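You operate a simulated robot arm through the tools that you are given. There is no shell and no other tool. Be economical: measure what you need, move in short steps, check, and stop when the job is done.

You run a simulated robot arm. Do the job below in one go: nothing can be reset, and whatever is moved stays where it is left.

JOB
Put the white carton on top of the plastic box. Put two of the coils from the top of the steel cabinet on the bench of the pipe rack. Fetch the blue seal ring from the top of the steel cabinet and set it on the top of the side cabinet. Put the yellow block from the bench of the pipe rack on the top of the side cabinet and the green block on the top of the dough table. Take the work lamp and put it on the seat of the folding chair. Fetch the white tub from the low shelf of the mixer and set it on the white note pad on the shelf under the pipe table. The order is free. Set down upright: white carton, coil, work lamp, white tub.

The check looks at the end state, three seconds after you hand in, the way a careful person would. Anything else that was tipped, shoved, dropped, spilled or broken makes it a failure. A push-on lid holds only when it is set on centred and level and pressed home; a screw cap is set on level and turned clockwise until tight.

ROBOT AND FRAMES
A 6-joint arm with a fingered hand on a trunk, on a base that drives. Base frame: it is fixed to the floor where the robot stands at the start and does not move with it; the origin is under the middle of the robot, x ahead of it, y to its left, z up; the surface under the hand at the start is at about z = 0.92. Readings come in m, degrees, newtons and seconds.
With the tool pointing down near the work surface it reaches from about 0.32 to 0.74 m from the robot's upright axis, wherever it stands. Its first joint turns from -166.0 to 166.0 degrees. Places, roughly: bench of the pipe rack [2.6, -2.1, 0.9]; block [2.5, -2, 1]; coil (5x4x5 cm) [0.9, 0, 0.9]; note pad [-4.5, 6.25, 0.25]; plastic box (12x8x9 cm) [3, 4.2, 0.9]; seal ring [0.75, 0.25, 1]; seat of the folding chair [-5.2, -0.9, 0.4]; top of the dough table [3.9, 0.3, 0.9]; top of the side cabinet [0.7, 1.5, 0.9]; white carton [0.5, 0, 1]; white tub (7x12x9 cm) [-3.9, 3.2, 0.5]; work lamp (6x5x16 cm) [-1.5, -2, 0.9]. Payload 4 kg.
Tool frame: the origin (TCP) lies between the finger pads and is the grasp point; the fingertips stand 0.026 m ahead of it; z points along the fingers, y is the line along which they close. Largest opening 0.148 m; the body of the gripper starts 0.073 m behind the TCP. The gripper is a hand of 3 fingers: y runs from the thumb to the fingers, the wrist lies at [0, 0, -0.239] in the tool frame, and closing takes about 1.5 s.
Orientation is that of the tool frame in the base frame, as a unit quaternion [x, y, z, w]. With the fingers straight down and closing along the base's y, the tool's x points along the base's -x, its y along +y and its z along -z.

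CONTROLS
- The arm moves only by the tool drive_tool. Its argument "series" is a list of rows, each a list of 3 entries, a list of its own where there are three numbers: the shift along the tool's x, y, z in cm, then the turn, a rotation vector about the tool's x, y, z in degrees, then the opening, from 0 (shut) to 1 (fully open). In form: [[[dx, dy, dz], [wx, wy, wz], claw], ...]. A call has 1 to 12 rows; each row is the pose to reach, as a shift and turn from the pose commanded when the call began, along the tool's axes at that moment. Each row takes 0.2 s and may step no farther than 0.05 m and 8.6 degrees from the row before; otherwise, or with a gripper value out of range, the whole call is refused. A pose out of reach is approached as far as the arm can. The call stops where the force on the tool passes 40 N (or 10 N more than at its start, if that is more) or the arm is blocked; 0.2 s more then pass. The fingers move at their own pace (about 0.153 m/s each) and stop on an object; they squeeze with about 26 N. The grip force told is the motor's: it shows also when the fingers shut on nothing. Time passes only in rows, and 0.2 s behind the last, so rows that repeat a pose let the fingers close. It gives the time, the measured TCP pose, the force on the tool (base axes), the opening and the grip force at its end, in the units of the frame above (readings bear some noise), with the torque about the TCP (base axes, N m) and any sound that the robot's microphone picked up.
- Cameras (640 x 400 px; columns grow to the right, rows downward): "scene" is now at [0.0223, 0.1434, 1.5776]; the picture's right is [-0.19, -0.98, 0.00], its down [-0.62, 0.12, -0.77] and it looks along [0.76, -0.15, -0.64] (base axes); focal length 284 px, centre (320, 200). "wrist" rides on the gripper at [0.068, -0.039, -0.09] in the tool frame; the picture's right is [0.50, 0.87, 0.00], its down [-0.66, 0.38, -0.65] and it looks along [-0.57, 0.33, 0.76] (tool axes); focal length 222 px, centre (320, 200). There is no depth. A picture from a camera that has moved, and an enlarged one, comes with that camera's place and axes in the base frame and with its lens.
- snapshot(camera): a new picture of that camera. The clock stands still meanwhile.
- slide_trunk(by): slides the trunk up (or, below 0, down) by that many m; the arm and the scene camera ride with it, the base frame stays. It gives what a move gives, with no picture.
- steer(legs): drives the robot by 1 to 6 legs, each [ahead, left, turn to the left] in m, m and degrees, along the robot's own axes; the way and the turn of a leg run together, so that a leg with both is an arc; at most 1.5 m and 180 degrees a leg. The arm and the cameras ride along, it lands a little off, and it stops where it bumps. It gives what a move gives.
- preshape(shape): the hand has 3 fingers and takes this shape, open, in about a second: jaw (thumb against the fingers, like two jaws); tri (thumb and two fingers); tip (a fingertip pinch); poke (one finger out to press); point (the index stretched); flat (the hand flat); cup (the hand cupped); fist (a fist). The gripper value then closes the fingers along that shape, each until it touches; the sizes above hold for jaw. It gives what a move gives, with no picture.
- head_to(pan, tilt): turns the head with the scene camera to pan (to the left, within 155 degrees either way) and tilt (down, from -29 to 69), counted from straight ahead of the robot. It gives what a move gives.
- zoom(camera, box): a new picture of the part [left, top, right, bottom] of that camera's present view, enlarged. The clock stands still meanwhile.
- finish_job(): hands the job in; it is judged then, once.

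Go step by step. Nothing tells you exact positions but the pictures and the camera data: compare them with the known pose of the tool, close in by small moves and look again before you grip or let go. The budget is 483 turns and 236 pictures, counting those below and the enlarged ones. Unless the task says otherwise, let go and move clear before handing in, and close with one line.

The tools are called after "Emit:" as a command line: name --argument value ..., lists and objects as JSON in quotes. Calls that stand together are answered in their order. drive_tool: Moves the arm, as the interface text tells. Its arguments: {"type":"object","properties":{"series":{"type":"array","items":{"type":"array"}}},"required":["series"]} The other tools are called the same way: slide_trunk (by) slides the trunk up or down; preshape (shape) gives the hand a shape; steer (legs) drives the base; head_to (pan, tilt) turns the head that bears the scene camera; snapshot (camera) takes a picture; zoom (camera, box) takes an enlarged picture of a part of a camera's view; finish_job () hands the job in.

At the start:

```text
time: 0.0
ee_pos: [0.4766, 0.0163, 1.1723]
tcp_rot: [0.0, 1.0, 0.0, 0.001]
wrist_force: [0.1, -1.1, 0.1]
wrist_torque: [0.02, -0.03, 0.0]
width: 0.1481
grip_force: 0.1
shape: jaw
trunk travel left (down, up): [-0.525, 0.065]
robot x, y, heading: [0.0002, -0.0031, -0.1]
head pan, tilt: [-11.1, 39.4]
```

scene: 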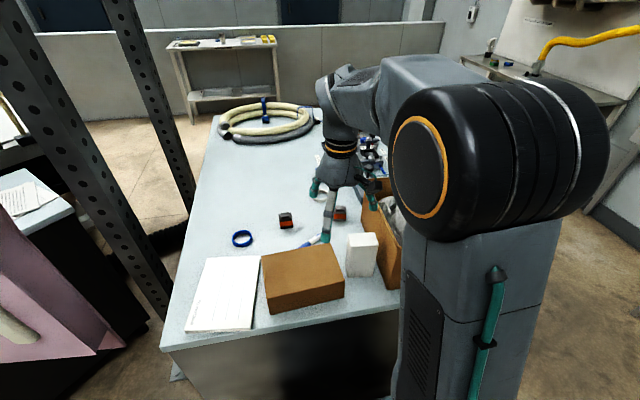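
wrist: 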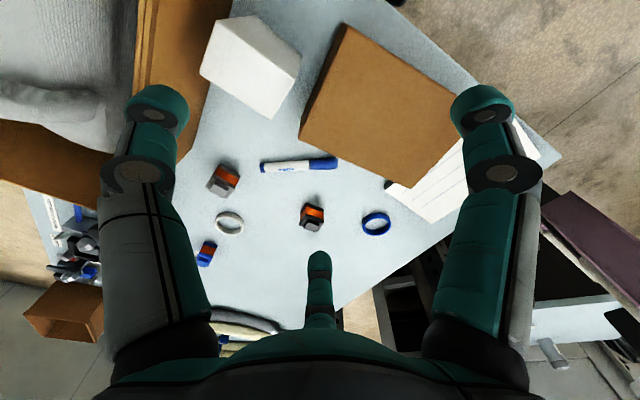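

I see the steel cabinet top before me with the carton, ring, coils and other clutter. I zoom in to tell them apart.

Emit:
zoom --camera "scene" --box '[200, 130, 420, 290]'

Emit:
zoom --camera "wrist" --box '[180, 0, 480, 280]'

```text
2.50 times, centred on (310, 210) of scene
camera zoom: at [0.0223, 0.1434, 1.5776], right [-0.19, -0.98, 0.0], down [-0.62, 0.12, -0.77], along [0.76, -0.15, -0.64], focal length 709 px, centre (345, 175)
```

zoom: 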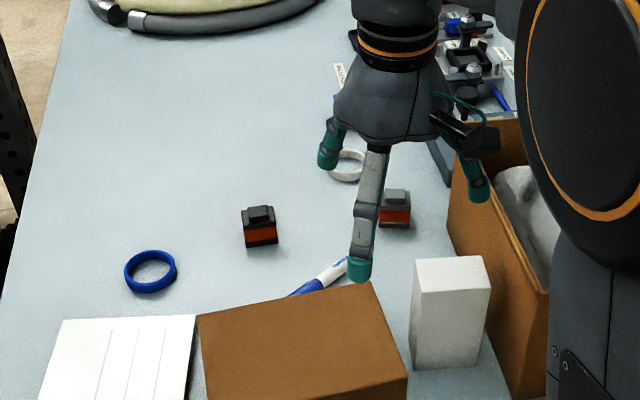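

```text
1.43 times, centred on (330, 140) of wrist
camera zoom: at [0.4108, -0.0222, 1.2614], right [-0.5, 0.87, 0.0], down [0.66, 0.38, 0.65], along [0.57, 0.33, -0.76], focal length 317 px, centre (306, 286)
```

zoom: 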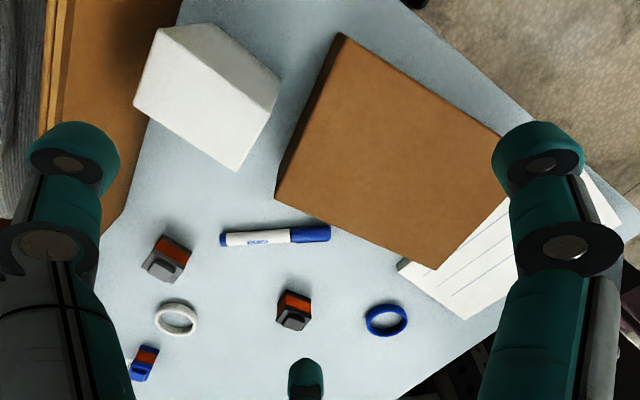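

I take the survey round the robot first to learn the ways for driving.

Emit:
head_to --pan 60 --tilt 25

Emit:
snapshot --camera "scene"

Emit:
head_to --pan 140 --tilt 25

Emit:
snapshot --camera "scene"

Emit:
head_to --pan -140 --tilt 25

Emit:
snapshot --camera "scene"

Emit:
head_to --pan -70 --tilt 25

Emit:
snapshot --camera "scene"

Emit:
head_to --pan 0 --tilt 15

Emit:
snapshot --camera "scene"

```text
time: 1.4
ee_pos: [0.4771, 0.0167, 1.1713]
tcp_rot: [0.0, 1.0, 0.001, 0.0]
wrist_force: [-0.2, -0.6, -0.1]
wrist_torque: [-0.01, -0.03, 0.0]
width: 0.1479
grip_force: 0.1
shape: jaw
trunk travel left (down, up): [-0.525, 0.065]
robot x, y, heading: [0.0004, 0.0029, 0.2]
head pan, tilt: [60.0, 25.0]
```

```text
231 pictures are left
camera scene: at [-0.0154, 0.2396, 1.6], right [0.87, -0.5, 0.0], down [-0.21, -0.37, -0.91], along [0.45, 0.78, -0.42], focal length 284 px, centre (320, 200)
```

scene: 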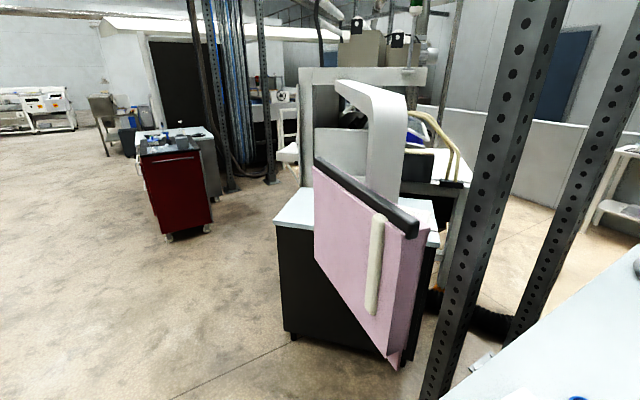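

```text
time: 3.0
ee_pos: [0.4781, 0.0173, 1.1716]
tcp_rot: [0.0, 1.0, 0.0, -0.001]
wrist_force: [-0.1, -0.1, 0.6]
wrist_torque: [-0.03, 0.04, 0.01]
width: 0.1478
grip_force: 0.1
shape: jaw
trunk travel left (down, up): [-0.525, 0.065]
robot x, y, heading: [-0.0035, 0.0006, -0.1]
head pan, tilt: [140.0, 25.0]
```

```text
230 pictures are left
camera scene: at [-0.132, 0.2191, 1.6], right [0.64, 0.77, 0.0], down [0.32, -0.27, -0.91], along [-0.69, 0.58, -0.42], focal length 284 px, centre (320, 200)
```

scene: 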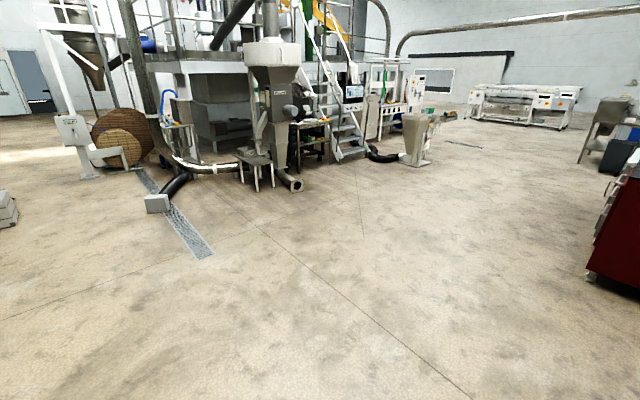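

```text
time: 6.8
ee_pos: [0.4772, 0.0153, 1.1711]
tcp_rot: [0.0, 1.0, -0.001, 0.001]
wrist_force: [-1.3, 0.0, -0.4]
wrist_torque: [-0.01, 0.01, -0.04]
width: 0.1479
grip_force: 0.0
shape: jaw
trunk travel left (down, up): [-0.525, 0.065]
robot x, y, heading: [0.0008, -0.0026, -0.2]
head pan, tilt: [-140.0, 25.0]
```

```text
229 pictures are left
camera scene: at [-0.132, 0.1006, 1.6], right [-0.64, 0.77, 0.0], down [0.32, 0.27, -0.91], along [-0.69, -0.58, -0.42], focal length 284 px, centre (320, 200)
```

scene: 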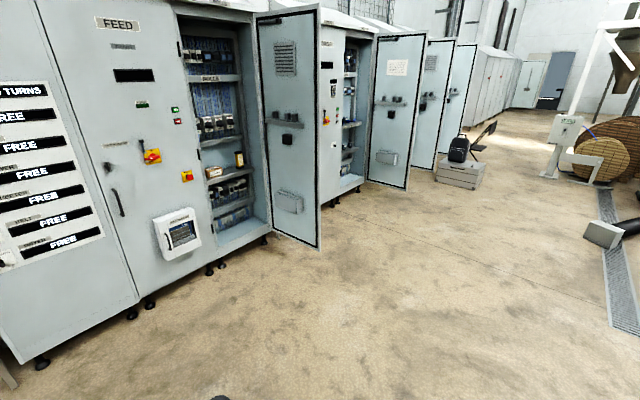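

```text
time: 8.2
ee_pos: [0.4765, 0.0159, 1.1721]
tcp_rot: [0.0, 1.0, 0.0, 0.0]
wrist_force: [-0.5, 1.0, -0.3]
wrist_torque: [0.0, 0.0, -0.01]
width: 0.148
grip_force: 0.1
shape: jaw
trunk travel left (down, up): [-0.525, 0.065]
robot x, y, heading: [-0.0042, -0.0011, 0.1]
head pan, tilt: [-70.0, 25.0]
```

```text
228 pictures are left
camera scene: at [-0.03, 0.0733, 1.6], right [-0.94, -0.34, 0.0], down [-0.14, 0.4, -0.91], along [0.31, -0.85, -0.42], focal length 284 px, centre (320, 200)
```

scene: 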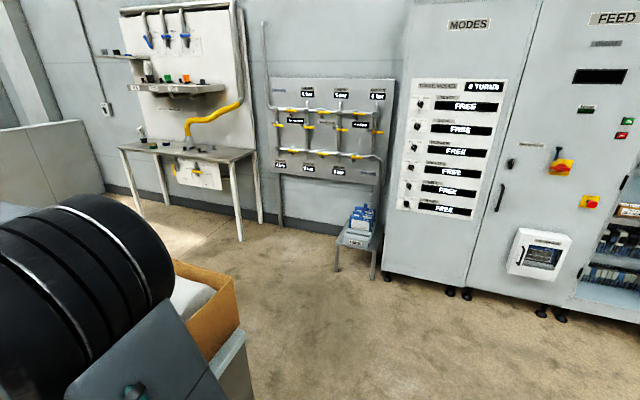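

```text
time: 9.6
ee_pos: [0.4776, 0.0164, 1.1716]
tcp_rot: [-0.001, 1.0, 0.0, 0.0]
wrist_force: [0.1, -0.4, -0.1]
wrist_torque: [-0.01, 0.01, -0.03]
width: 0.148
grip_force: 0.1
shape: jaw
trunk travel left (down, up): [-0.525, 0.065]
robot x, y, heading: [0.0015, -0.0002, -0.0]
head pan, tilt: [0.0, 15.0]
```

```text
227 pictures are left
camera scene: at [0.0319, 0.1598, 1.6163], right [0.0, -1.0, 0.0], down [-0.26, 0.0, -0.97], along [0.97, 0.0, -0.26], focal length 284 px, centre (320, 200)
```

scene: 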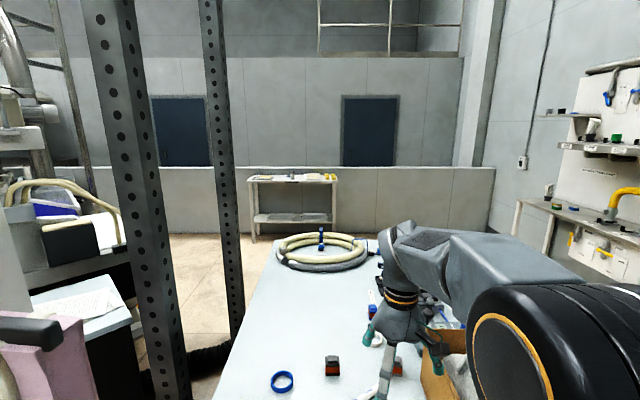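

I now have a rough map. I check how the hand closes before I grip anything.

Emit:
drive_tool --series '[[[0, 0, 0], [0, 0, 0], 0.5], [[0, 0, 0], [0, 0, 0], 0.4], [[0, 0, 0], [0, 0, 0], 0.4], [[0, 0, 0], [0, 0, 0], 0.4]]'

Emit:
snapshot --camera "wrist"

Emit:
preshape --shape "tip"

Emit:
snapshot --camera "wrist"

Emit:
preshape --shape "tri"

Emit:
snapshot --camera "wrist"

```text
time: 10.6
ee_pos: [0.4782, 0.0172, 1.1717]
tcp_rot: [0.0, 1.0, 0.0, 0.0]
wrist_force: [-0.9, 0.1, 0.1]
wrist_torque: [0.01, 0.0, 0.01]
width: 0.0596
grip_force: 0.1
shape: jaw
trunk travel left (down, up): [-0.525, 0.065]
robot x, y, heading: [-0.002, 0.0041, 0.1]
head pan, tilt: [0.0, 15.0]
```

```text
226 pictures are left
camera wrist: at [0.4108, -0.0222, 1.2614], right [-0.5, 0.87, 0.0], down [0.66, 0.38, 0.65], along [0.57, 0.33, -0.76], focal length 222 px, centre (320, 200)
```

wrist: 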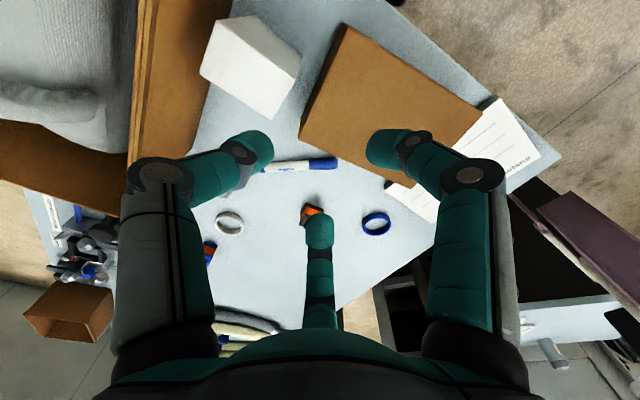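

```text
time: 11.5
ee_pos: [0.4779, 0.0162, 1.1716]
tcp_rot: [0.0, 1.0, 0.0, 0.0]
wrist_force: [0.3, -0.1, -1.2]
wrist_torque: [0.02, 0.02, -0.03]
width: 0.148
grip_force: 0.1
shape: tip
trunk travel left (down, up): [-0.525, 0.065]
robot x, y, heading: [0.0034, 0.0016, -0.0]
head pan, tilt: [0.0, 15.0]
```

```text
225 pictures are left
camera wrist: at [0.4108, -0.0222, 1.2614], right [-0.5, 0.87, 0.0], down [0.66, 0.38, 0.65], along [0.57, 0.33, -0.76], focal length 222 px, centre (320, 200)
```

wrist: 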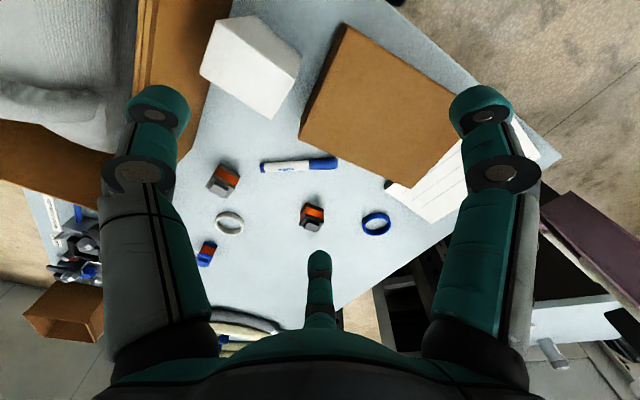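

```text
time: 12.4
ee_pos: [0.4774, 0.0171, 1.1725]
tcp_rot: [0.0, 1.0, 0.0, -0.001]
wrist_force: [-0.5, 0.3, 0.7]
wrist_torque: [0.0, 0.01, -0.01]
width: 0.1479
grip_force: 0.0
shape: tri
trunk travel left (down, up): [-0.525, 0.065]
robot x, y, heading: [-0.0006, -0.0021, -0.2]
head pan, tilt: [0.0, 15.0]
```

```text
224 pictures are left
camera wrist: at [0.4108, -0.0222, 1.2614], right [-0.5, 0.87, 0.0], down [0.66, 0.38, 0.65], along [0.57, 0.33, -0.76], focal length 222 px, centre (320, 200)
```

wrist: 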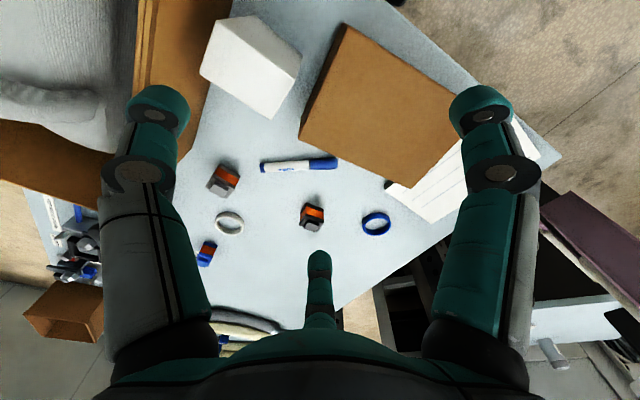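

All the shapes look the same; the three fingers close towards the centre. I go above the blue ring at about (0.657, 0.26).

Emit:
preshape --shape "jaw"

Emit:
drive_tool --series '[[[-3, 4, 0], [0, 0, 0], 0.7], [[-6, 8, 0], [0, 0, 0], 0.7], [[-9, 12, 0], [0, 0, 0], 0.7], [[-12, 16, 0], [0, 0, 0], 0.7], [[-15, 20, 0], [0, 0, 0], 0.7], [[-18, 24.3, 0], [0, 0, 0], 0.7], [[-18, 24.3, 5], [0, 0, 0], 0.7], [[-18, 24.3, 10], [0, 0, 0], 0.7]]'

Emit:
snapshot --camera "wrist"

Emit:
head_to --pan 10 --tilt 45

Emit:
snapshot --camera "scene"

```text
time: 13.3
ee_pos: [0.4776, 0.0156, 1.1727]
tcp_rot: [0.0, 1.0, 0.0, 0.0]
wrist_force: [-0.9, 0.3, 0.2]
wrist_torque: [0.01, -0.01, 0.04]
width: 0.1478
grip_force: 0.2
shape: jaw
trunk travel left (down, up): [-0.525, 0.065]
robot x, y, heading: [0.0035, -0.0015, -0.0]
head pan, tilt: [0.0, 15.0]
```

```text
refused: row 6 steps farther than a row can; nothing moved
```

```text
223 pictures are left
camera wrist: at [0.4108, -0.0222, 1.2614], right [-0.5, 0.87, 0.0], down [0.66, 0.38, 0.65], along [0.57, 0.33, -0.76], focal length 222 px, centre (320, 200)
```

wrist: 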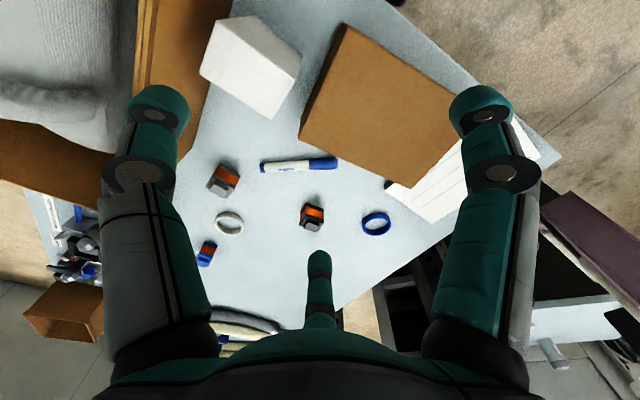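

```text
time: 14.3
ee_pos: [0.4781, 0.0164, 1.1726]
tcp_rot: [0.0, 1.0, 0.0, 0.0]
wrist_force: [0.0, 0.0, -0.3]
wrist_torque: [0.01, -0.01, 0.0]
width: 0.1479
grip_force: 0.0
shape: jaw
trunk travel left (down, up): [-0.525, 0.065]
robot x, y, heading: [0.0001, 0.0003, 0.0]
head pan, tilt: [10.0, 45.0]
```

```text
222 pictures are left
camera scene: at [0.0186, 0.174, 1.5695], right [0.17, -0.98, 0.0], down [-0.7, -0.12, -0.71], along [0.7, 0.12, -0.71], focal length 284 px, centre (320, 200)
```

scene: 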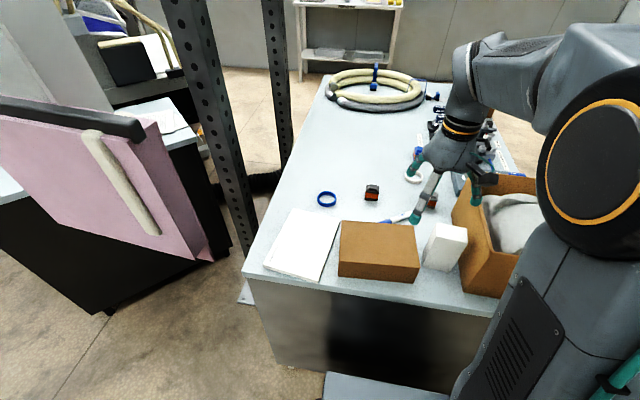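

The ring is clear of its neighbours. I repeat the move with shorter steps.

Emit:
drive_tool --series '[[[-2.5, 3.5, 0], [0, 0, 0], 0.7], [[-5.1, 7, 0], [0, 0, 0], 0.7], [[-7.7, 10.5, 0], [0, 0, 0], 0.7], [[-10.3, 14, 0], [0, 0, 0], 0.7], [[-12.9, 17.5, 0], [0, 0, 0], 0.7], [[-15.5, 21, 0], [0, 0, 0], 0.7], [[-18, 24.3, 0], [0, 0, 0], 0.7], [[-18, 24.3, 5], [0, 0, 0], 0.7], [[-18, 24.3, 10], [0, 0, 0], 0.7]]'

Emit:
snapshot --camera "wrist"

Emit:
snapshot --camera "scene"

```text
time: 16.3
ee_pos: [0.6569, 0.2608, 1.0707]
tcp_rot: [0.0, 1.0, 0.0, 0.0]
wrist_force: [0.2, 0.6, -0.1]
wrist_torque: [0.01, 0.0, 0.0]
width: 0.1039
grip_force: 0.1
shape: jaw
out of reach, approached as far as the arm can: row 7
trunk travel left (down, up): [-0.525, 0.065]
robot x, y, heading: [-0.0022, -0.0005, -0.2]
head pan, tilt: [10.0, 45.0]
```

```text
221 pictures are left
camera wrist: at [0.59, 0.2213, 1.1605], right [-0.5, 0.87, 0.0], down [0.66, 0.38, 0.65], along [0.57, 0.33, -0.76], focal length 222 px, centre (320, 200)
```

wrist: 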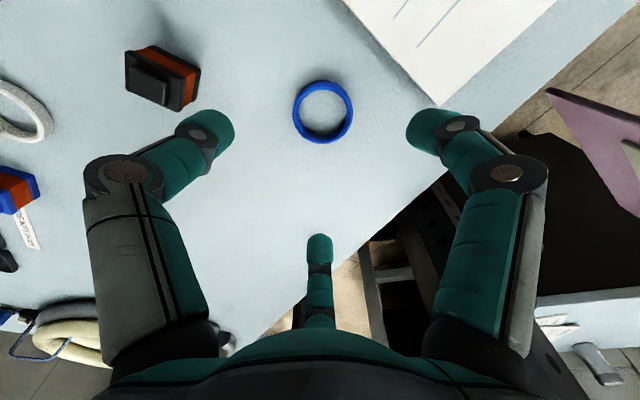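

```text
220 pictures are left
camera scene: at [0.0188, 0.1743, 1.5694], right [0.17, -0.98, 0.0], down [-0.7, -0.12, -0.71], along [0.7, 0.12, -0.71], focal length 284 px, centre (320, 200)
```

scene: 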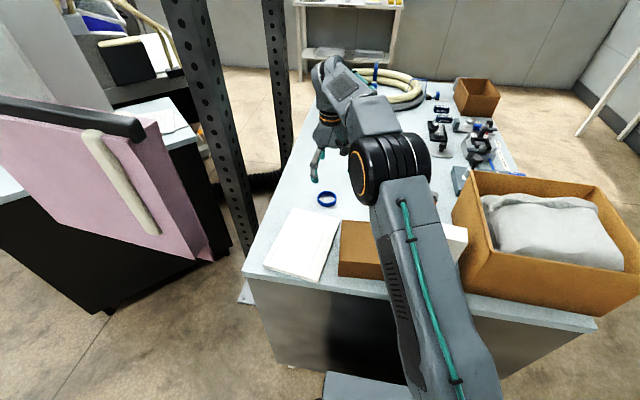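

The ring sits nearly centred under the hand. I lower onto it.

Emit:
drive_tool --series '[[[0, 0.3, 4], [0, 0, 0], 0.7], [[0, 0.3, 8], [0, 0, 0], 0.7], [[0, 0.3, 10], [0, 0, 0], 0.7], [[0, 0.3, 11.5], [0, 0, 0], 0.7]]'

Emit:
snapshot --camera "wrist"

Emit:
zoom --camera "scene" --box '[260, 120, 400, 240]'

```text
time: 17.3
ee_pos: [0.6594, 0.2618, 0.9557]
tcp_rot: [0.001, 1.0, 0.0, 0.0]
wrist_force: [1.1, 1.6, 0.2]
wrist_torque: [-0.03, 0.04, -0.01]
width: 0.1039
grip_force: 0.1
shape: jaw
trunk travel left (down, up): [-0.525, 0.065]
robot x, y, heading: [-0.0059, 0.0021, -0.2]
head pan, tilt: [10.0, 45.0]
```

```text
219 pictures are left
camera wrist: at [0.5918, 0.2231, 1.0461], right [-0.5, 0.87, 0.0], down [0.66, 0.38, 0.65], along [0.57, 0.33, -0.76], focal length 222 px, centre (320, 200)
```

wrist: 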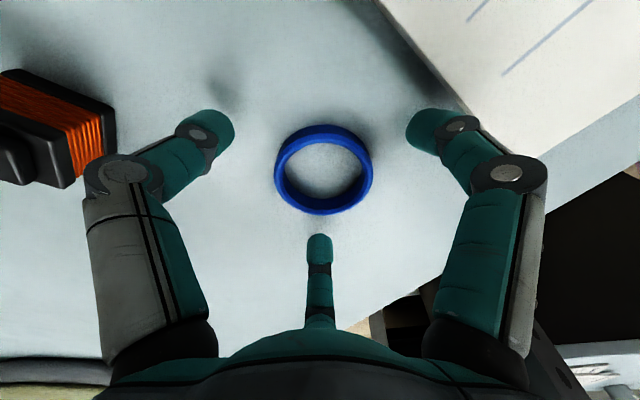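

```text
3.33 times, centred on (330, 180) of scene
camera zoom: at [0.0188, 0.1741, 1.5695], right [0.17, -0.98, 0.0], down [-0.7, -0.12, -0.71], along [0.7, 0.12, -0.71], focal length 945 px, centre (287, 267)
```

zoom: 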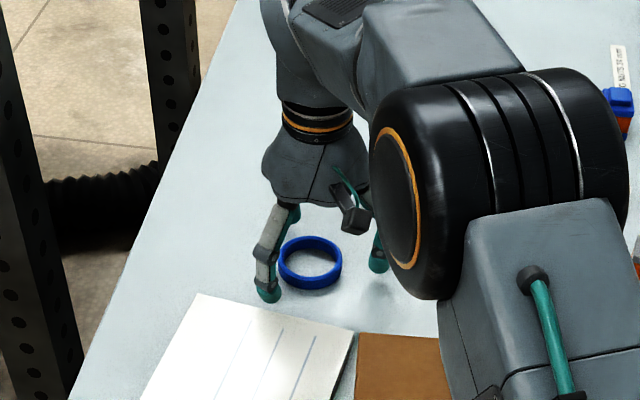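

The ring is centred between the fingers. I lower a touch and close.

Emit:
drive_tool --series '[[[0, 0, 0.3], [0, 0, 0], 0.7], [[0, 0, 0.3], [0, 0, 0], 0.3], [[0, 0, 0.3], [0, 0, 0], 0.1], [[0, 0, 0.3], [0, 0, 0], 0.0], [[0, 0, 0.3], [0, 0, 0], 0.0], [[0, 0, 0.3], [0, 0, 0], 0.0], [[0, 0, 0.3], [0, 0, 0], 0.0], [[0, 0, 0.3], [0, 0, 0], 0.0]]'

Emit:
snapshot --camera "wrist"

```text
time: 19.1
ee_pos: [0.6587, 0.2623, 0.9536]
tcp_rot: [0.0, 1.0, 0.0, 0.001]
wrist_force: [-0.1, 0.0, 0.4]
wrist_torque: [-0.01, 0.05, -0.01]
width: 0.0555
grip_force: 25.4
shape: jaw
trunk travel left (down, up): [-0.525, 0.065]
robot x, y, heading: [0.0025, -0.0016, -0.0]
head pan, tilt: [10.0, 45.0]
```

```text
217 pictures are left
camera wrist: at [0.5914, 0.2235, 1.0434], right [-0.5, 0.87, 0.0], down [0.66, 0.38, 0.65], along [0.57, 0.33, -0.76], focal length 222 px, centre (320, 200)
```

wrist: 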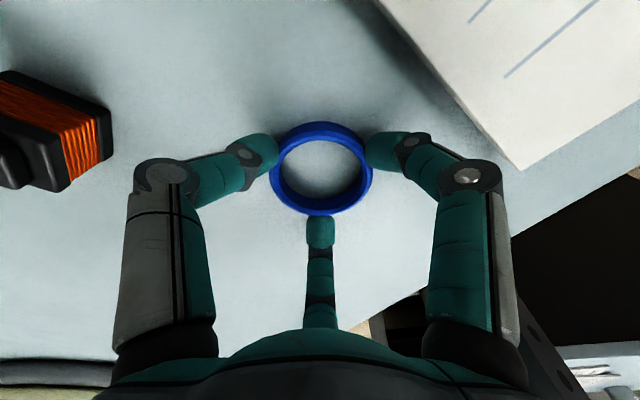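

The ring is held. I lift it and draw the arm back in.

Emit:
drive_tool --series '[[[0, 0, -4.5], [0, 0, 0], 0], [[0, 0, -9], [0, 0, 0], 0], [[0, 0, -13.5], [0, 0, 0], 0], [[0, 0, -18], [0, 0, 0], 0], [[2, -2, -22], [0, 0, 0], 0], [[5, -5, -22], [0, 0, 0], 0], [[8, -8, -22], [0, 0, 0], 0], [[11, -11, -22], [0, 0, 0], 0], [[14, -14, -22], [0, 0, 0], 0], [[17, -17, -22], [0, 0, 0], 0], [[20, -20, -22], [0, 0, 0], 0], [[23, -23, -22], [0, 0, 0], 0]]'

Emit:
head_to --pan 70 --tilt 40

Emit:
snapshot --camera "scene"

```text
time: 21.7
ee_pos: [0.4259, 0.0317, 1.174]
tcp_rot: [0.0, 1.0, 0.0, 0.0]
wrist_force: [-0.3, 0.0, -0.1]
wrist_torque: [0.01, -0.01, 0.02]
width: 0.0551
grip_force: 25.9
shape: jaw
trunk travel left (down, up): [-0.525, 0.065]
robot x, y, heading: [0.0006, -0.0019, -0.3]
head pan, tilt: [10.0, 45.0]
```

```text
time: 23.0
ee_pos: [0.4281, 0.0326, 1.173]
tcp_rot: [0.0, 1.0, 0.001, 0.0]
wrist_force: [-0.9, -0.6, -0.5]
wrist_torque: [0.02, 0.01, -0.01]
width: 0.0551
grip_force: 26.0
shape: jaw
trunk travel left (down, up): [-0.525, 0.065]
robot x, y, heading: [0.0011, -0.0011, -0.2]
head pan, tilt: [70.0, 40.0]
```

```text
216 pictures are left
camera scene: at [-0.0324, 0.2397, 1.5767], right [0.94, -0.34, 0.0], down [-0.22, -0.6, -0.77], along [0.26, 0.72, -0.64], focal length 284 px, centre (320, 200)
```

scene: 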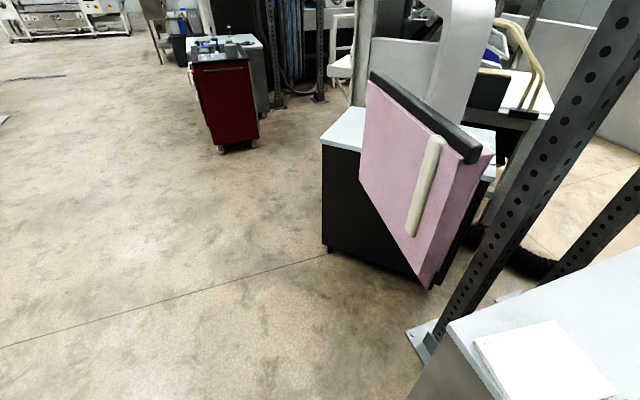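

The side cabinet stands turned about 45°, its free left end near (0.55, 1.6), with a pink slab leaning on its front. I back off and drive round to the left end.

Emit:
steer --legs '[[-0.45, 0, 0], [0, 1.0, 0], [0, 0.95, 0], [0, 0, -44]]'

Emit:
head_to --pan 0 --tilt 35

Emit:
snapshot --camera "scene"

```text
time: 37.1
ee_pos: [-0.1245, 1.6843, 1.1752]
tcp_rot: [0.376, 0.927, 0.0, 0.0]
wrist_force: [-0.2, -0.9, 0.1]
wrist_torque: [0.03, 0.02, 0.02]
width: 0.0556
grip_force: 25.9
shape: jaw
trunk travel left (down, up): [-0.525, 0.065]
robot x, y, heading: [-0.451, 1.9611, -44.4]
head pan, tilt: [70.0, 40.0]
```

```text
time: 38.5
ee_pos: [-0.1261, 1.6849, 1.1741]
tcp_rot: [0.376, 0.927, 0.0, 0.001]
wrist_force: [0.0, -0.5, -0.6]
wrist_torque: [0.01, 0.0, 0.0]
width: 0.0552
grip_force: 25.8
shape: jaw
trunk travel left (down, up): [-0.525, 0.065]
robot x, y, heading: [-0.4527, 1.9595, -44.2]
head pan, tilt: [0.0, 35.0]
```

```text
215 pictures are left
camera scene: at [-0.3231, 2.0553, 1.5843], right [-0.7, -0.72, 0.0], down [-0.41, 0.4, -0.82], along [0.59, -0.57, -0.57], focal length 284 px, centre (320, 200)
```

scene: 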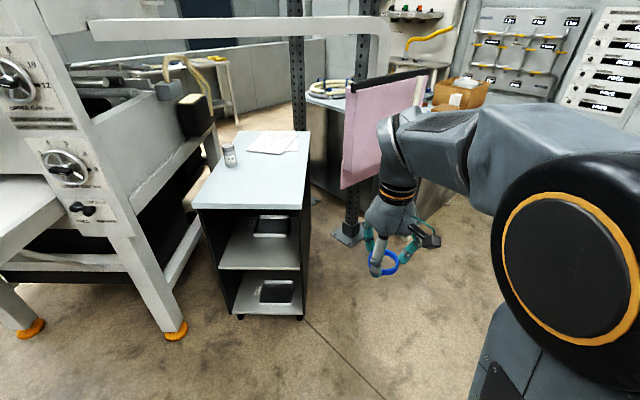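

The left end of the cabinet is open and clear. I drive up to it.

Emit:
steer --legs '[[0, 0.38, 0], [0.52, 0, 0]]'

Emit:
snapshot --camera "scene"

```text
time: 43.6
ee_pos: [0.5128, 1.5891, 1.173]
tcp_rot: [0.379, 0.925, 0.0, 0.0]
wrist_force: [0.5, 0.6, -0.8]
wrist_torque: [0.02, 0.0, -0.04]
width: 0.0556
grip_force: 26.2
shape: jaw
trunk travel left (down, up): [-0.525, 0.065]
robot x, y, heading: [0.1803, 1.8671, -44.7]
head pan, tilt: [0.0, 35.0]
```

```text
214 pictures are left
camera scene: at [0.3155, 1.9613, 1.5843], right [-0.7, -0.71, 0.0], down [-0.41, 0.4, -0.82], along [0.58, -0.57, -0.57], focal length 284 px, centre (320, 200)
```

scene: 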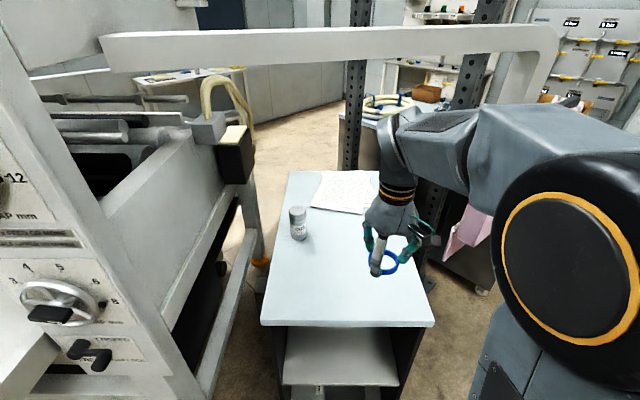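

I move over the cabinet top and lower towards it.

Emit:
drive_tool --series '[[[-4, -1, 0], [0, 0, 0], 0], [[-8, -2, 0], [0, 0, 0], 0], [[-12, -3, 0], [0, 0, 0], 0], [[-15, -3, 0], [0, 0, 0], 0], [[-15, -3, 5], [0, 0, 0], 0], [[-15, -3, 10], [0, 0, 0], 0], [[-15, -3, 15], [0, 0, 0], 0], [[-15, -3, 19], [0, 0, 0], 0]]'

Emit:
snapshot --camera "wrist"

Emit:
snapshot --camera "scene"

```text
time: 45.4
ee_pos: [0.5994, 1.4666, 0.9839]
tcp_rot: [0.379, 0.925, -0.001, 0.0]
wrist_force: [-0.6, -0.3, -0.5]
wrist_torque: [-0.01, 0.0, -0.05]
width: 0.055
grip_force: 25.7
shape: jaw
trunk travel left (down, up): [-0.525, 0.065]
robot x, y, heading: [0.1835, 1.8671, -44.5]
head pan, tilt: [0.0, 35.0]
```

```text
213 pictures are left
camera wrist: at [0.5243, 1.4851, 1.0734], right [0.25, 0.97, 0.0], down [0.73, -0.19, 0.65], along [0.63, -0.16, -0.76], focal length 222 px, centre (320, 200)
```

wrist: 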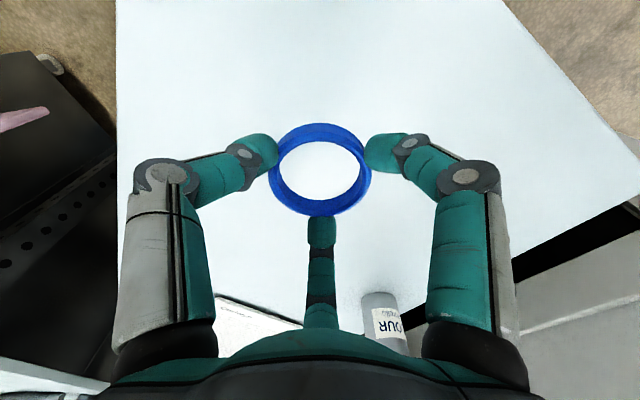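

```text
212 pictures are left
camera scene: at [0.3155, 1.9613, 1.5843], right [-0.7, -0.71, 0.0], down [-0.41, 0.4, -0.82], along [0.58, -0.57, -0.57], focal length 284 px, centre (320, 200)
```

scene: 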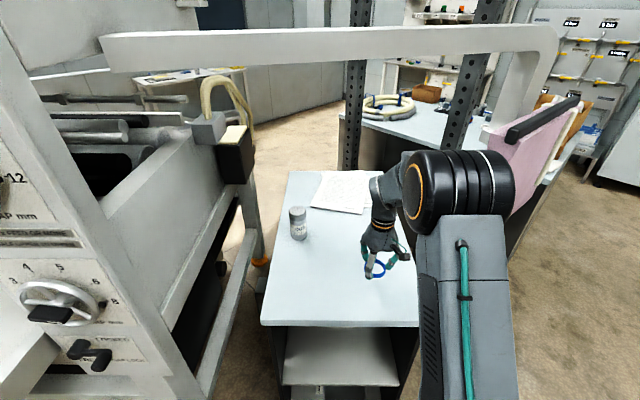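

Still above the top by a few centimetres. I lower in fine steps and watch the force.

Emit:
drive_tool --series '[[[0, 0, 1], [0, 0, 0], 0], [[0, 0, 2], [0, 0, 0], 0], [[0, 0, 2.5], [0, 0, 0], 0], [[0, 0, 3], [0, 0, 0], 0]]'

Emit:
zoom --camera "scene" --box '[320, 200, 440, 300]'

```text
time: 46.4
ee_pos: [0.5979, 1.4637, 0.9539]
tcp_rot: [0.378, 0.926, 0.0, -0.001]
wrist_force: [0.1, -0.5, 1.0]
wrist_torque: [-0.02, 0.01, -0.02]
width: 0.055
grip_force: 25.6
shape: jaw
trunk travel left (down, up): [-0.525, 0.065]
robot x, y, heading: [0.1833, 1.8653, -44.6]
head pan, tilt: [0.0, 35.0]
```

```text
4.00 times, centred on (380, 250) of scene
camera zoom: at [0.3153, 1.9615, 1.5843], right [-0.7, -0.71, 0.0], down [-0.41, 0.4, -0.82], along [0.58, -0.57, -0.57], focal length 1134 px, centre (80, 0)
```

zoom: 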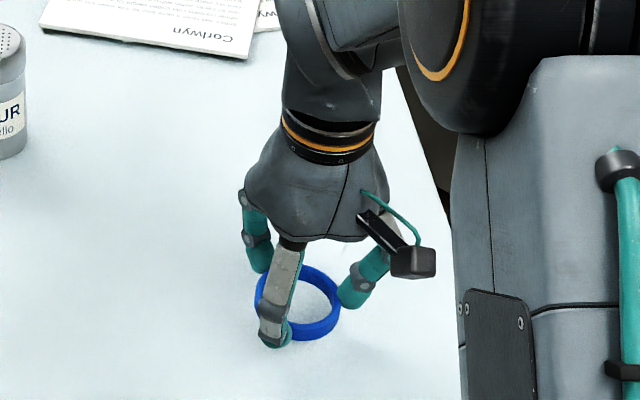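

Emit:
drive_tool --series '[[[0, 0, 0.2], [0, 0, 0], 0], [[0, 0, 0.4], [0, 0, 0], 0], [[0, 0, 0.6], [0, 0, 0], 0], [[0, 0, 0.8], [0, 0, 0], 0]]'

```text
time: 47.4
ee_pos: [0.5972, 1.4645, 0.9474]
tcp_rot: [0.378, 0.926, 0.001, 0.0]
wrist_force: [0.1, 0.6, -0.3]
wrist_torque: [0.01, -0.01, 0.03]
width: 0.0553
grip_force: 25.5
shape: jaw
trunk travel left (down, up): [-0.525, 0.065]
robot x, y, heading: [0.1844, 1.8644, -44.5]
head pan, tilt: [0.0, 35.0]
```

Emit:
drive_tool --series '[[[0, 0, 0.3], [0, 0, 0], 0], [[0, 0, 0.6], [0, 0, 0], 0], [[0, 0, 0.9], [0, 0, 0], 0], [[0, 0, 1.2], [0, 0, 0], 0]]'

Emit:
zoom --camera "scene" --box '[320, 200, 440, 300]'

```text
time: 48.4
ee_pos: [0.5968, 1.4638, 0.9336]
tcp_rot: [0.379, 0.926, 0.0, 0.0]
wrist_force: [-0.2, 0.2, -0.7]
wrist_torque: [-0.03, -0.01, -0.01]
width: 0.0553
grip_force: 26.0
shape: jaw
trunk travel left (down, up): [-0.525, 0.065]
robot x, y, heading: [0.1825, 1.8662, -44.8]
head pan, tilt: [0.0, 35.0]
```

```text
4.00 times, centred on (380, 250) of scene
camera zoom: at [0.3154, 1.9614, 1.5843], right [-0.7, -0.71, 0.0], down [-0.41, 0.4, -0.82], along [0.58, -0.57, -0.57], focal length 1134 px, centre (80, 0)
```

zoom: 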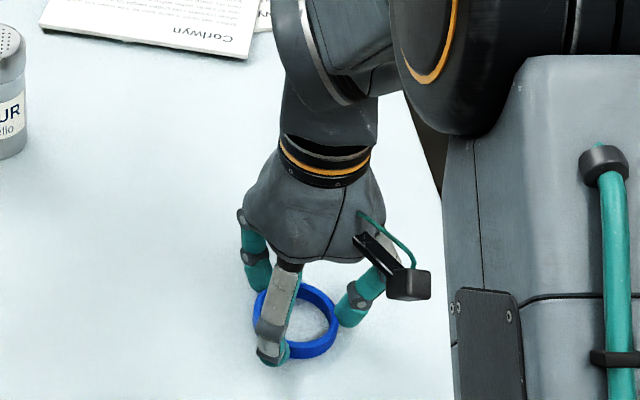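

Emit:
drive_tool --series '[[[0, 0, 0.2], [0, 0, 0], 0], [[0, 0, 0.4], [0, 0, 0], 0], [[0, 0, 0.6], [0, 0, 0], 0], [[0, 0, 0.8], [0, 0, 0], 0]]'

```text
time: 49.4
ee_pos: [0.5965, 1.4646, 0.9297]
tcp_rot: [0.379, 0.926, -0.001, 0.003]
wrist_force: [0.3, -1.9, 38.2]
wrist_torque: [-0.17, 0.07, 0.06]
width: 0.0564
grip_force: 26.0
shape: jaw
trunk travel left (down, up): [-0.525, 0.065]
robot x, y, heading: [0.1807, 1.8681, -44.5]
head pan, tilt: [0.0, 35.0]
```

Contact: the ring is on the top. I ease off, open, and rise clear.

Emit:
drive_tool --series '[[[0, 0, -0.4], [0, 0, 0], 0], [[0, 0, -0.4], [0, 0, 0], 0.3], [[0, 0, -0.4], [0, 0, 0], 0.5], [[0, 0, -0.4], [0, 0, 0], 0.6], [[0, 0, -0.4], [0, 0, 0], 0.7], [[0, 0, -0.4], [0, 0, 0], 0.7], [[0, 0, -4], [0, 0, 0], 0.7], [[0, 0, -8], [0, 0, 0], 0.7], [[0, 0, -12], [0, 0, 0], 0.7], [[0, 0, -16], [0, 0, 0], 0.7]]'

Emit:
snapshot --camera "wrist"

```text
time: 51.6
ee_pos: [0.5968, 1.4653, 1.0862]
tcp_rot: [0.379, 0.925, 0.0, 0.001]
wrist_force: [-0.5, -0.4, 0.3]
wrist_torque: [0.0, 0.01, 0.01]
width: 0.1031
grip_force: 0.0
shape: jaw
trunk travel left (down, up): [-0.525, 0.065]
robot x, y, heading: [0.1822, 1.869, -44.5]
head pan, tilt: [0.0, 35.0]
```

```text
209 pictures are left
camera wrist: at [0.5222, 1.4847, 1.1761], right [0.25, 0.97, 0.0], down [0.73, -0.19, 0.65], along [0.63, -0.16, -0.76], focal length 222 px, centre (320, 200)
```

wrist: 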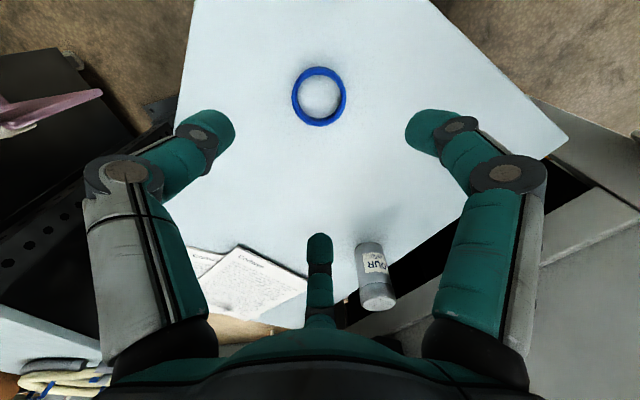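

The ring lies flat on the side cabinet. I draw the arm in and drive back to the steel cabinet for the first coil.

Emit:
drive_tool --series '[[[0, 0, -4.5], [0, 0, 0], 0.7], [[0, 0, -9], [0, 0, 0], 0.7], [[4.5, 1, -9], [0, 0, 0], 0.7], [[9, 2, -9], [0, 0, 0], 0.7], [[13, 3, -9], [0, 0, 0], 0.7], [[15, 3, -9], [0, 0, 0], 0.7]]'

Emit:
steer --legs '[[-0.52, 0, 0], [0, -0.38, 0], [0, 0, 44.5], [0, -1.0, 0], [0, -0.95, 0]]'

```text
time: 53.0
ee_pos: [0.5101, 1.5902, 1.1759]
tcp_rot: [0.379, 0.925, 0.0, 0.0]
wrist_force: [-0.2, 0.3, -0.3]
wrist_torque: [0.0, 0.02, 0.04]
width: 0.1032
grip_force: 0.1
shape: jaw
trunk travel left (down, up): [-0.525, 0.065]
robot x, y, heading: [0.1881, 1.869, -44.6]
head pan, tilt: [0.0, 35.0]
```

```text
time: 69.5
ee_pos: [-0.0325, 0.0395, 1.1774]
tcp_rot: [0.003, 1.0, 0.0, 0.0]
wrist_force: [0.3, 0.0, 1.3]
wrist_torque: [0.03, 0.02, 0.05]
width: 0.1031
grip_force: 0.0
shape: jaw
trunk travel left (down, up): [-0.525, 0.065]
robot x, y, heading: [-0.4585, 0.012, -0.1]
head pan, tilt: [0.0, 35.0]
```

Emit:
steer --legs '[[0.46, 0, 0]]'

Emit:
drive_tool --series '[[[-4, 1, 0], [0, 0, 0], 0.7], [[-8, 3, 0], [0, 0, 0], 0.7], [[-12, 4.5, 0], [0, 0, 0], 0.7], [[-16, 6, 0], [0, 0, 0], 0.7], [[-20, 7, 0], [0, 0, 0], 0.7], [[-24, 7.5, 0], [0, 0, 0], 0.7], [[-26, 7.8, 3], [0, 0, 0], 0.7], [[-26, 7.8, 7], [0, 0, 0], 0.7]]'

Emit:
snapshot --camera "wrist"

Emit:
snapshot --camera "scene"

```text
time: 72.2
ee_pos: [0.4306, 0.0397, 1.1763]
tcp_rot: [0.002, 1.0, 0.0, 0.0]
wrist_force: [0.5, 0.2, 0.2]
wrist_torque: [0.01, -0.03, -0.01]
width: 0.1034
grip_force: 0.0
shape: jaw
trunk travel left (down, up): [-0.525, 0.065]
robot x, y, heading: [0.0018, 0.0072, -0.0]
head pan, tilt: [0.0, 35.0]
```

```text
time: 74.0
ee_pos: [0.6914, 0.1154, 1.1073]
tcp_rot: [0.002, 1.0, -0.001, -0.001]
wrist_force: [0.6, 0.1, -1.1]
wrist_torque: [-0.03, 0.01, 0.0]
width: 0.1033
grip_force: 0.0
shape: jaw
trunk travel left (down, up): [-0.525, 0.065]
robot x, y, heading: [0.0046, 0.0052, -0.1]
head pan, tilt: [0.0, 35.0]
```

```text
208 pictures are left
camera wrist: at [0.6241, 0.0766, 1.1958], right [-0.5, 0.87, 0.0], down [0.66, 0.38, 0.65], along [0.57, 0.33, -0.76], focal length 222 px, centre (320, 200)
```

wrist: 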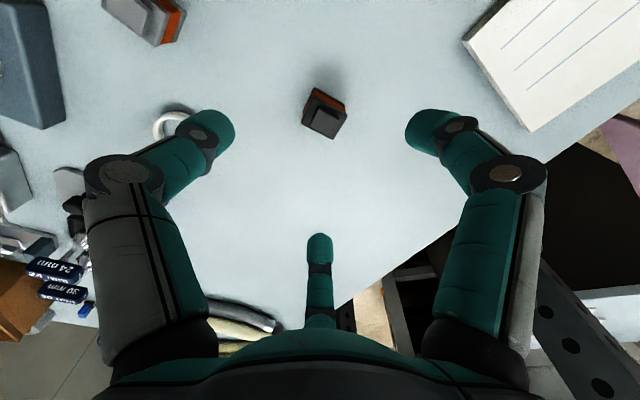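

```text
207 pictures are left
camera scene: at [0.0291, 0.1679, 1.5843], right [0.0, -1.0, 0.0], down [-0.57, 0.0, -0.82], along [0.82, 0.0, -0.57], focal length 284 px, centre (320, 200)
```

scene: 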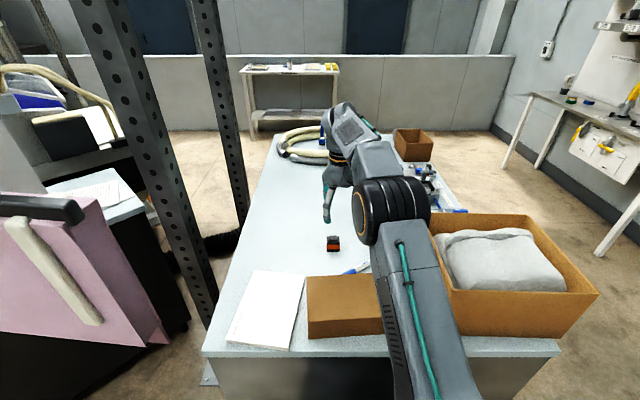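

Emit:
zoom --camera "wrist" --box '[260, 60, 390, 160]'

Emit:
zoom --camera "scene" --box '[300, 220, 370, 270]'

```text
4.00 times, centred on (325, 110) of wrist
camera zoom: at [0.6241, 0.0766, 1.1958], right [-0.5, 0.87, 0.0], down [0.66, 0.38, 0.65], along [0.57, 0.33, -0.76], focal length 888 px, centre (300, 560)
```

zoom: 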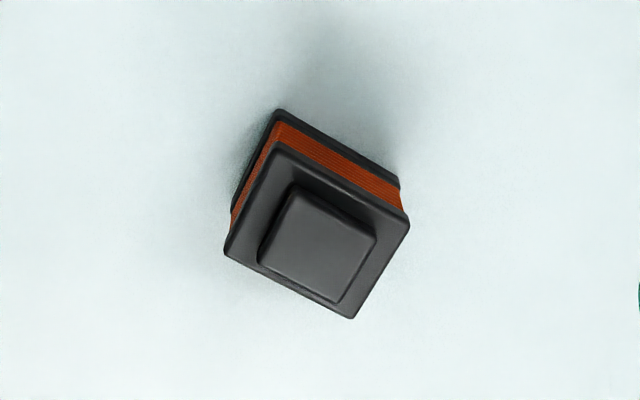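

```text
8.00 times, centred on (335, 245) of scene
camera zoom: at [0.0291, 0.1679, 1.5843], right [0.0, -1.0, 0.0], down [-0.57, 0.0, -0.82], along [0.82, 0.0, -0.57], focal length 2268 px, centre (200, -160)
```

zoom: 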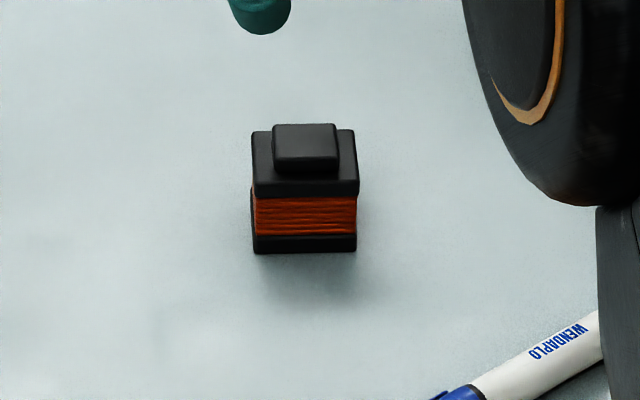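

The coil stands square to the axes. I lower around it and grip.

Emit:
drive_tool --series '[[[-0.5, 0.9, 4], [0, 0, 0], 0.7], [[-0.5, 0.9, 8], [0, 0, 0], 0.7], [[-0.5, 0.9, 11], [0, 0, 0], 0.7]]'

Emit:
snapshot --camera "wrist"

```text
time: 74.8
ee_pos: [0.6955, 0.1255, 0.9976]
tcp_rot: [0.002, 1.0, 0.0, 0.0]
wrist_force: [-0.8, -0.1, -0.4]
wrist_torque: [0.0, -0.01, -0.03]
width: 0.1035
grip_force: 0.1
shape: jaw
trunk travel left (down, up): [-0.525, 0.065]
robot x, y, heading: [0.0034, 0.0049, -0.2]
head pan, tilt: [0.0, 35.0]
```

```text
204 pictures are left
camera wrist: at [0.6291, 0.0864, 1.0866], right [-0.5, 0.87, 0.0], down [0.66, 0.38, 0.65], along [0.57, 0.33, -0.76], focal length 222 px, centre (320, 200)
```

wrist: 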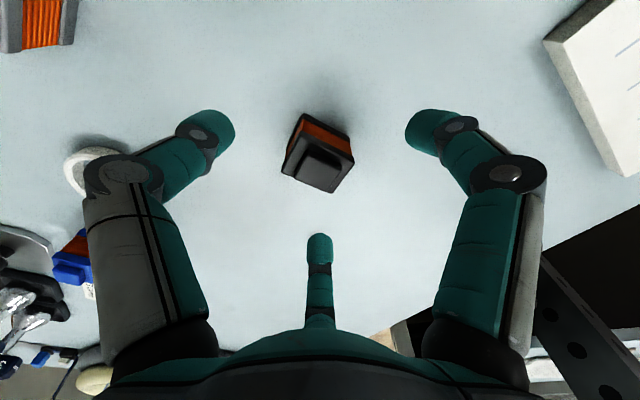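

Emit:
drive_tool --series '[[[0, 0, 2], [0, 0, 0], 0.7], [[0, 0, 4], [0, 0, 0], 0.7], [[0, 0, 4], [0, 0, 0], 0.3], [[0, 0, 4], [0, 0, 0], 0], [[0, 0, 4], [0, 0, 0], 0], [[0, 0, 4], [0, 0, 0], 0], [[0, 0, 4], [0, 0, 0], 0], [[0, 0, 4], [0, 0, 0], 0]]'

Emit:
snapshot --camera "wrist"

```text
time: 76.6
ee_pos: [0.6951, 0.1256, 0.9578]
tcp_rot: [0.002, 1.0, 0.0, 0.001]
wrist_force: [0.3, -0.1, -0.2]
wrist_torque: [-0.01, 0.0, -0.01]
width: 0.0333
grip_force: 25.7
shape: jaw
trunk travel left (down, up): [-0.525, 0.065]
robot x, y, heading: [0.0029, 0.0048, -0.1]
head pan, tilt: [0.0, 35.0]
```

```text
203 pictures are left
camera wrist: at [0.629, 0.0864, 1.0468], right [-0.5, 0.87, 0.0], down [0.66, 0.38, 0.65], along [0.57, 0.33, -0.76], focal length 222 px, centre (320, 200)
```

wrist: 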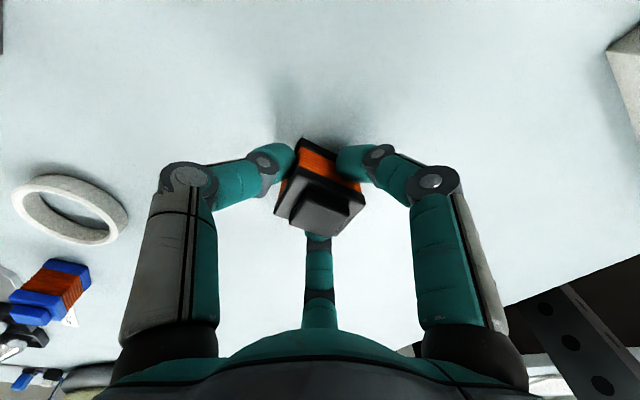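

The coil is firmly held. I lift it, draw back and drive round to the pipe rack bench.

Emit:
drive_tool --series '[[[0, 0, -4.5], [0, 0, 0], 0], [[0, 0, -9], [0, 0, 0], 0], [[0, 0, -13.5], [0, 0, 0], 0], [[0, 0, -18], [0, 0, 0], 0], [[2, -1, -22], [0, 0, 0], 0], [[6.5, -2, -22], [0, 0, 0], 0], [[11, -4, -22], [0, 0, 0], 0], [[15, -6, -22], [0, 0, 0], 0], [[19, -7, -22], [0, 0, 0], 0], [[23, -8, -22], [0, 0, 0], 0], [[26, -9, -22], [0, 0, 0], 0]]'

Emit:
steer --legs '[[-0.45, 0, 0], [0, 0, -90], [1.1, 0, 0], [0, 1.45, 0], [0, 1.3, 0]]'

Emit:
head_to --pan 0 --tilt 25

Emit:
snapshot --camera "scene"

```text
time: 79.0
ee_pos: [0.4349, 0.0348, 1.1776]
tcp_rot: [0.001, 1.0, 0.0, 0.001]
wrist_force: [-0.5, -0.6, -2.2]
wrist_torque: [0.01, -0.02, 0.01]
width: 0.0331
grip_force: 26.3
shape: jaw
trunk travel left (down, up): [-0.525, 0.065]
robot x, y, heading: [0.0012, 0.0091, -0.3]
head pan, tilt: [0.0, 35.0]
```

```text
time: 103.7
ee_pos: [2.3485, -1.4862, 1.1777]
tcp_rot: [0.701, 0.713, 0.001, -0.001]
wrist_force: [0.0, -0.9, -1.4]
wrist_torque: [0.03, -0.04, -0.01]
width: 0.033
grip_force: 25.7
shape: jaw
trunk travel left (down, up): [-0.525, 0.065]
robot x, y, heading: [2.3111, -1.0538, -88.6]
head pan, tilt: [0.0, 35.0]
```

```text
time: 104.5
ee_pos: [2.3488, -1.4868, 1.1778]
tcp_rot: [0.701, 0.713, 0.0, 0.0]
wrist_force: [-0.1, 0.2, -2.4]
wrist_torque: [-0.02, 0.01, 0.02]
width: 0.033
grip_force: 26.1
shape: jaw
trunk travel left (down, up): [-0.525, 0.065]
robot x, y, heading: [2.3077, -1.0526, -88.9]
head pan, tilt: [0.0, 25.0]
```

```text
202 pictures are left
camera scene: at [2.4716, -1.0847, 1.6], right [-1.0, -0.02, 0.0], down [-0.01, 0.42, -0.91], along [0.02, -0.91, -0.42], focal length 284 px, centre (320, 200)
```

scene: 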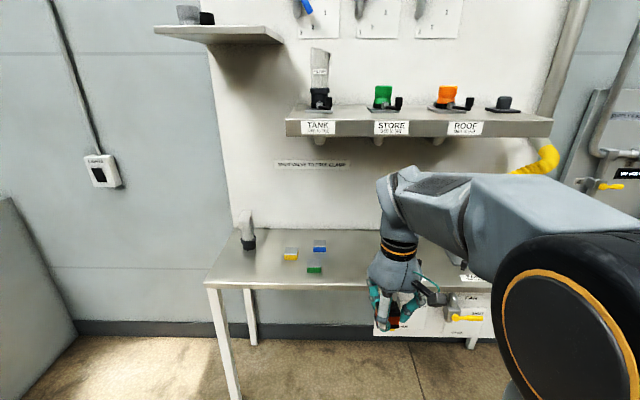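

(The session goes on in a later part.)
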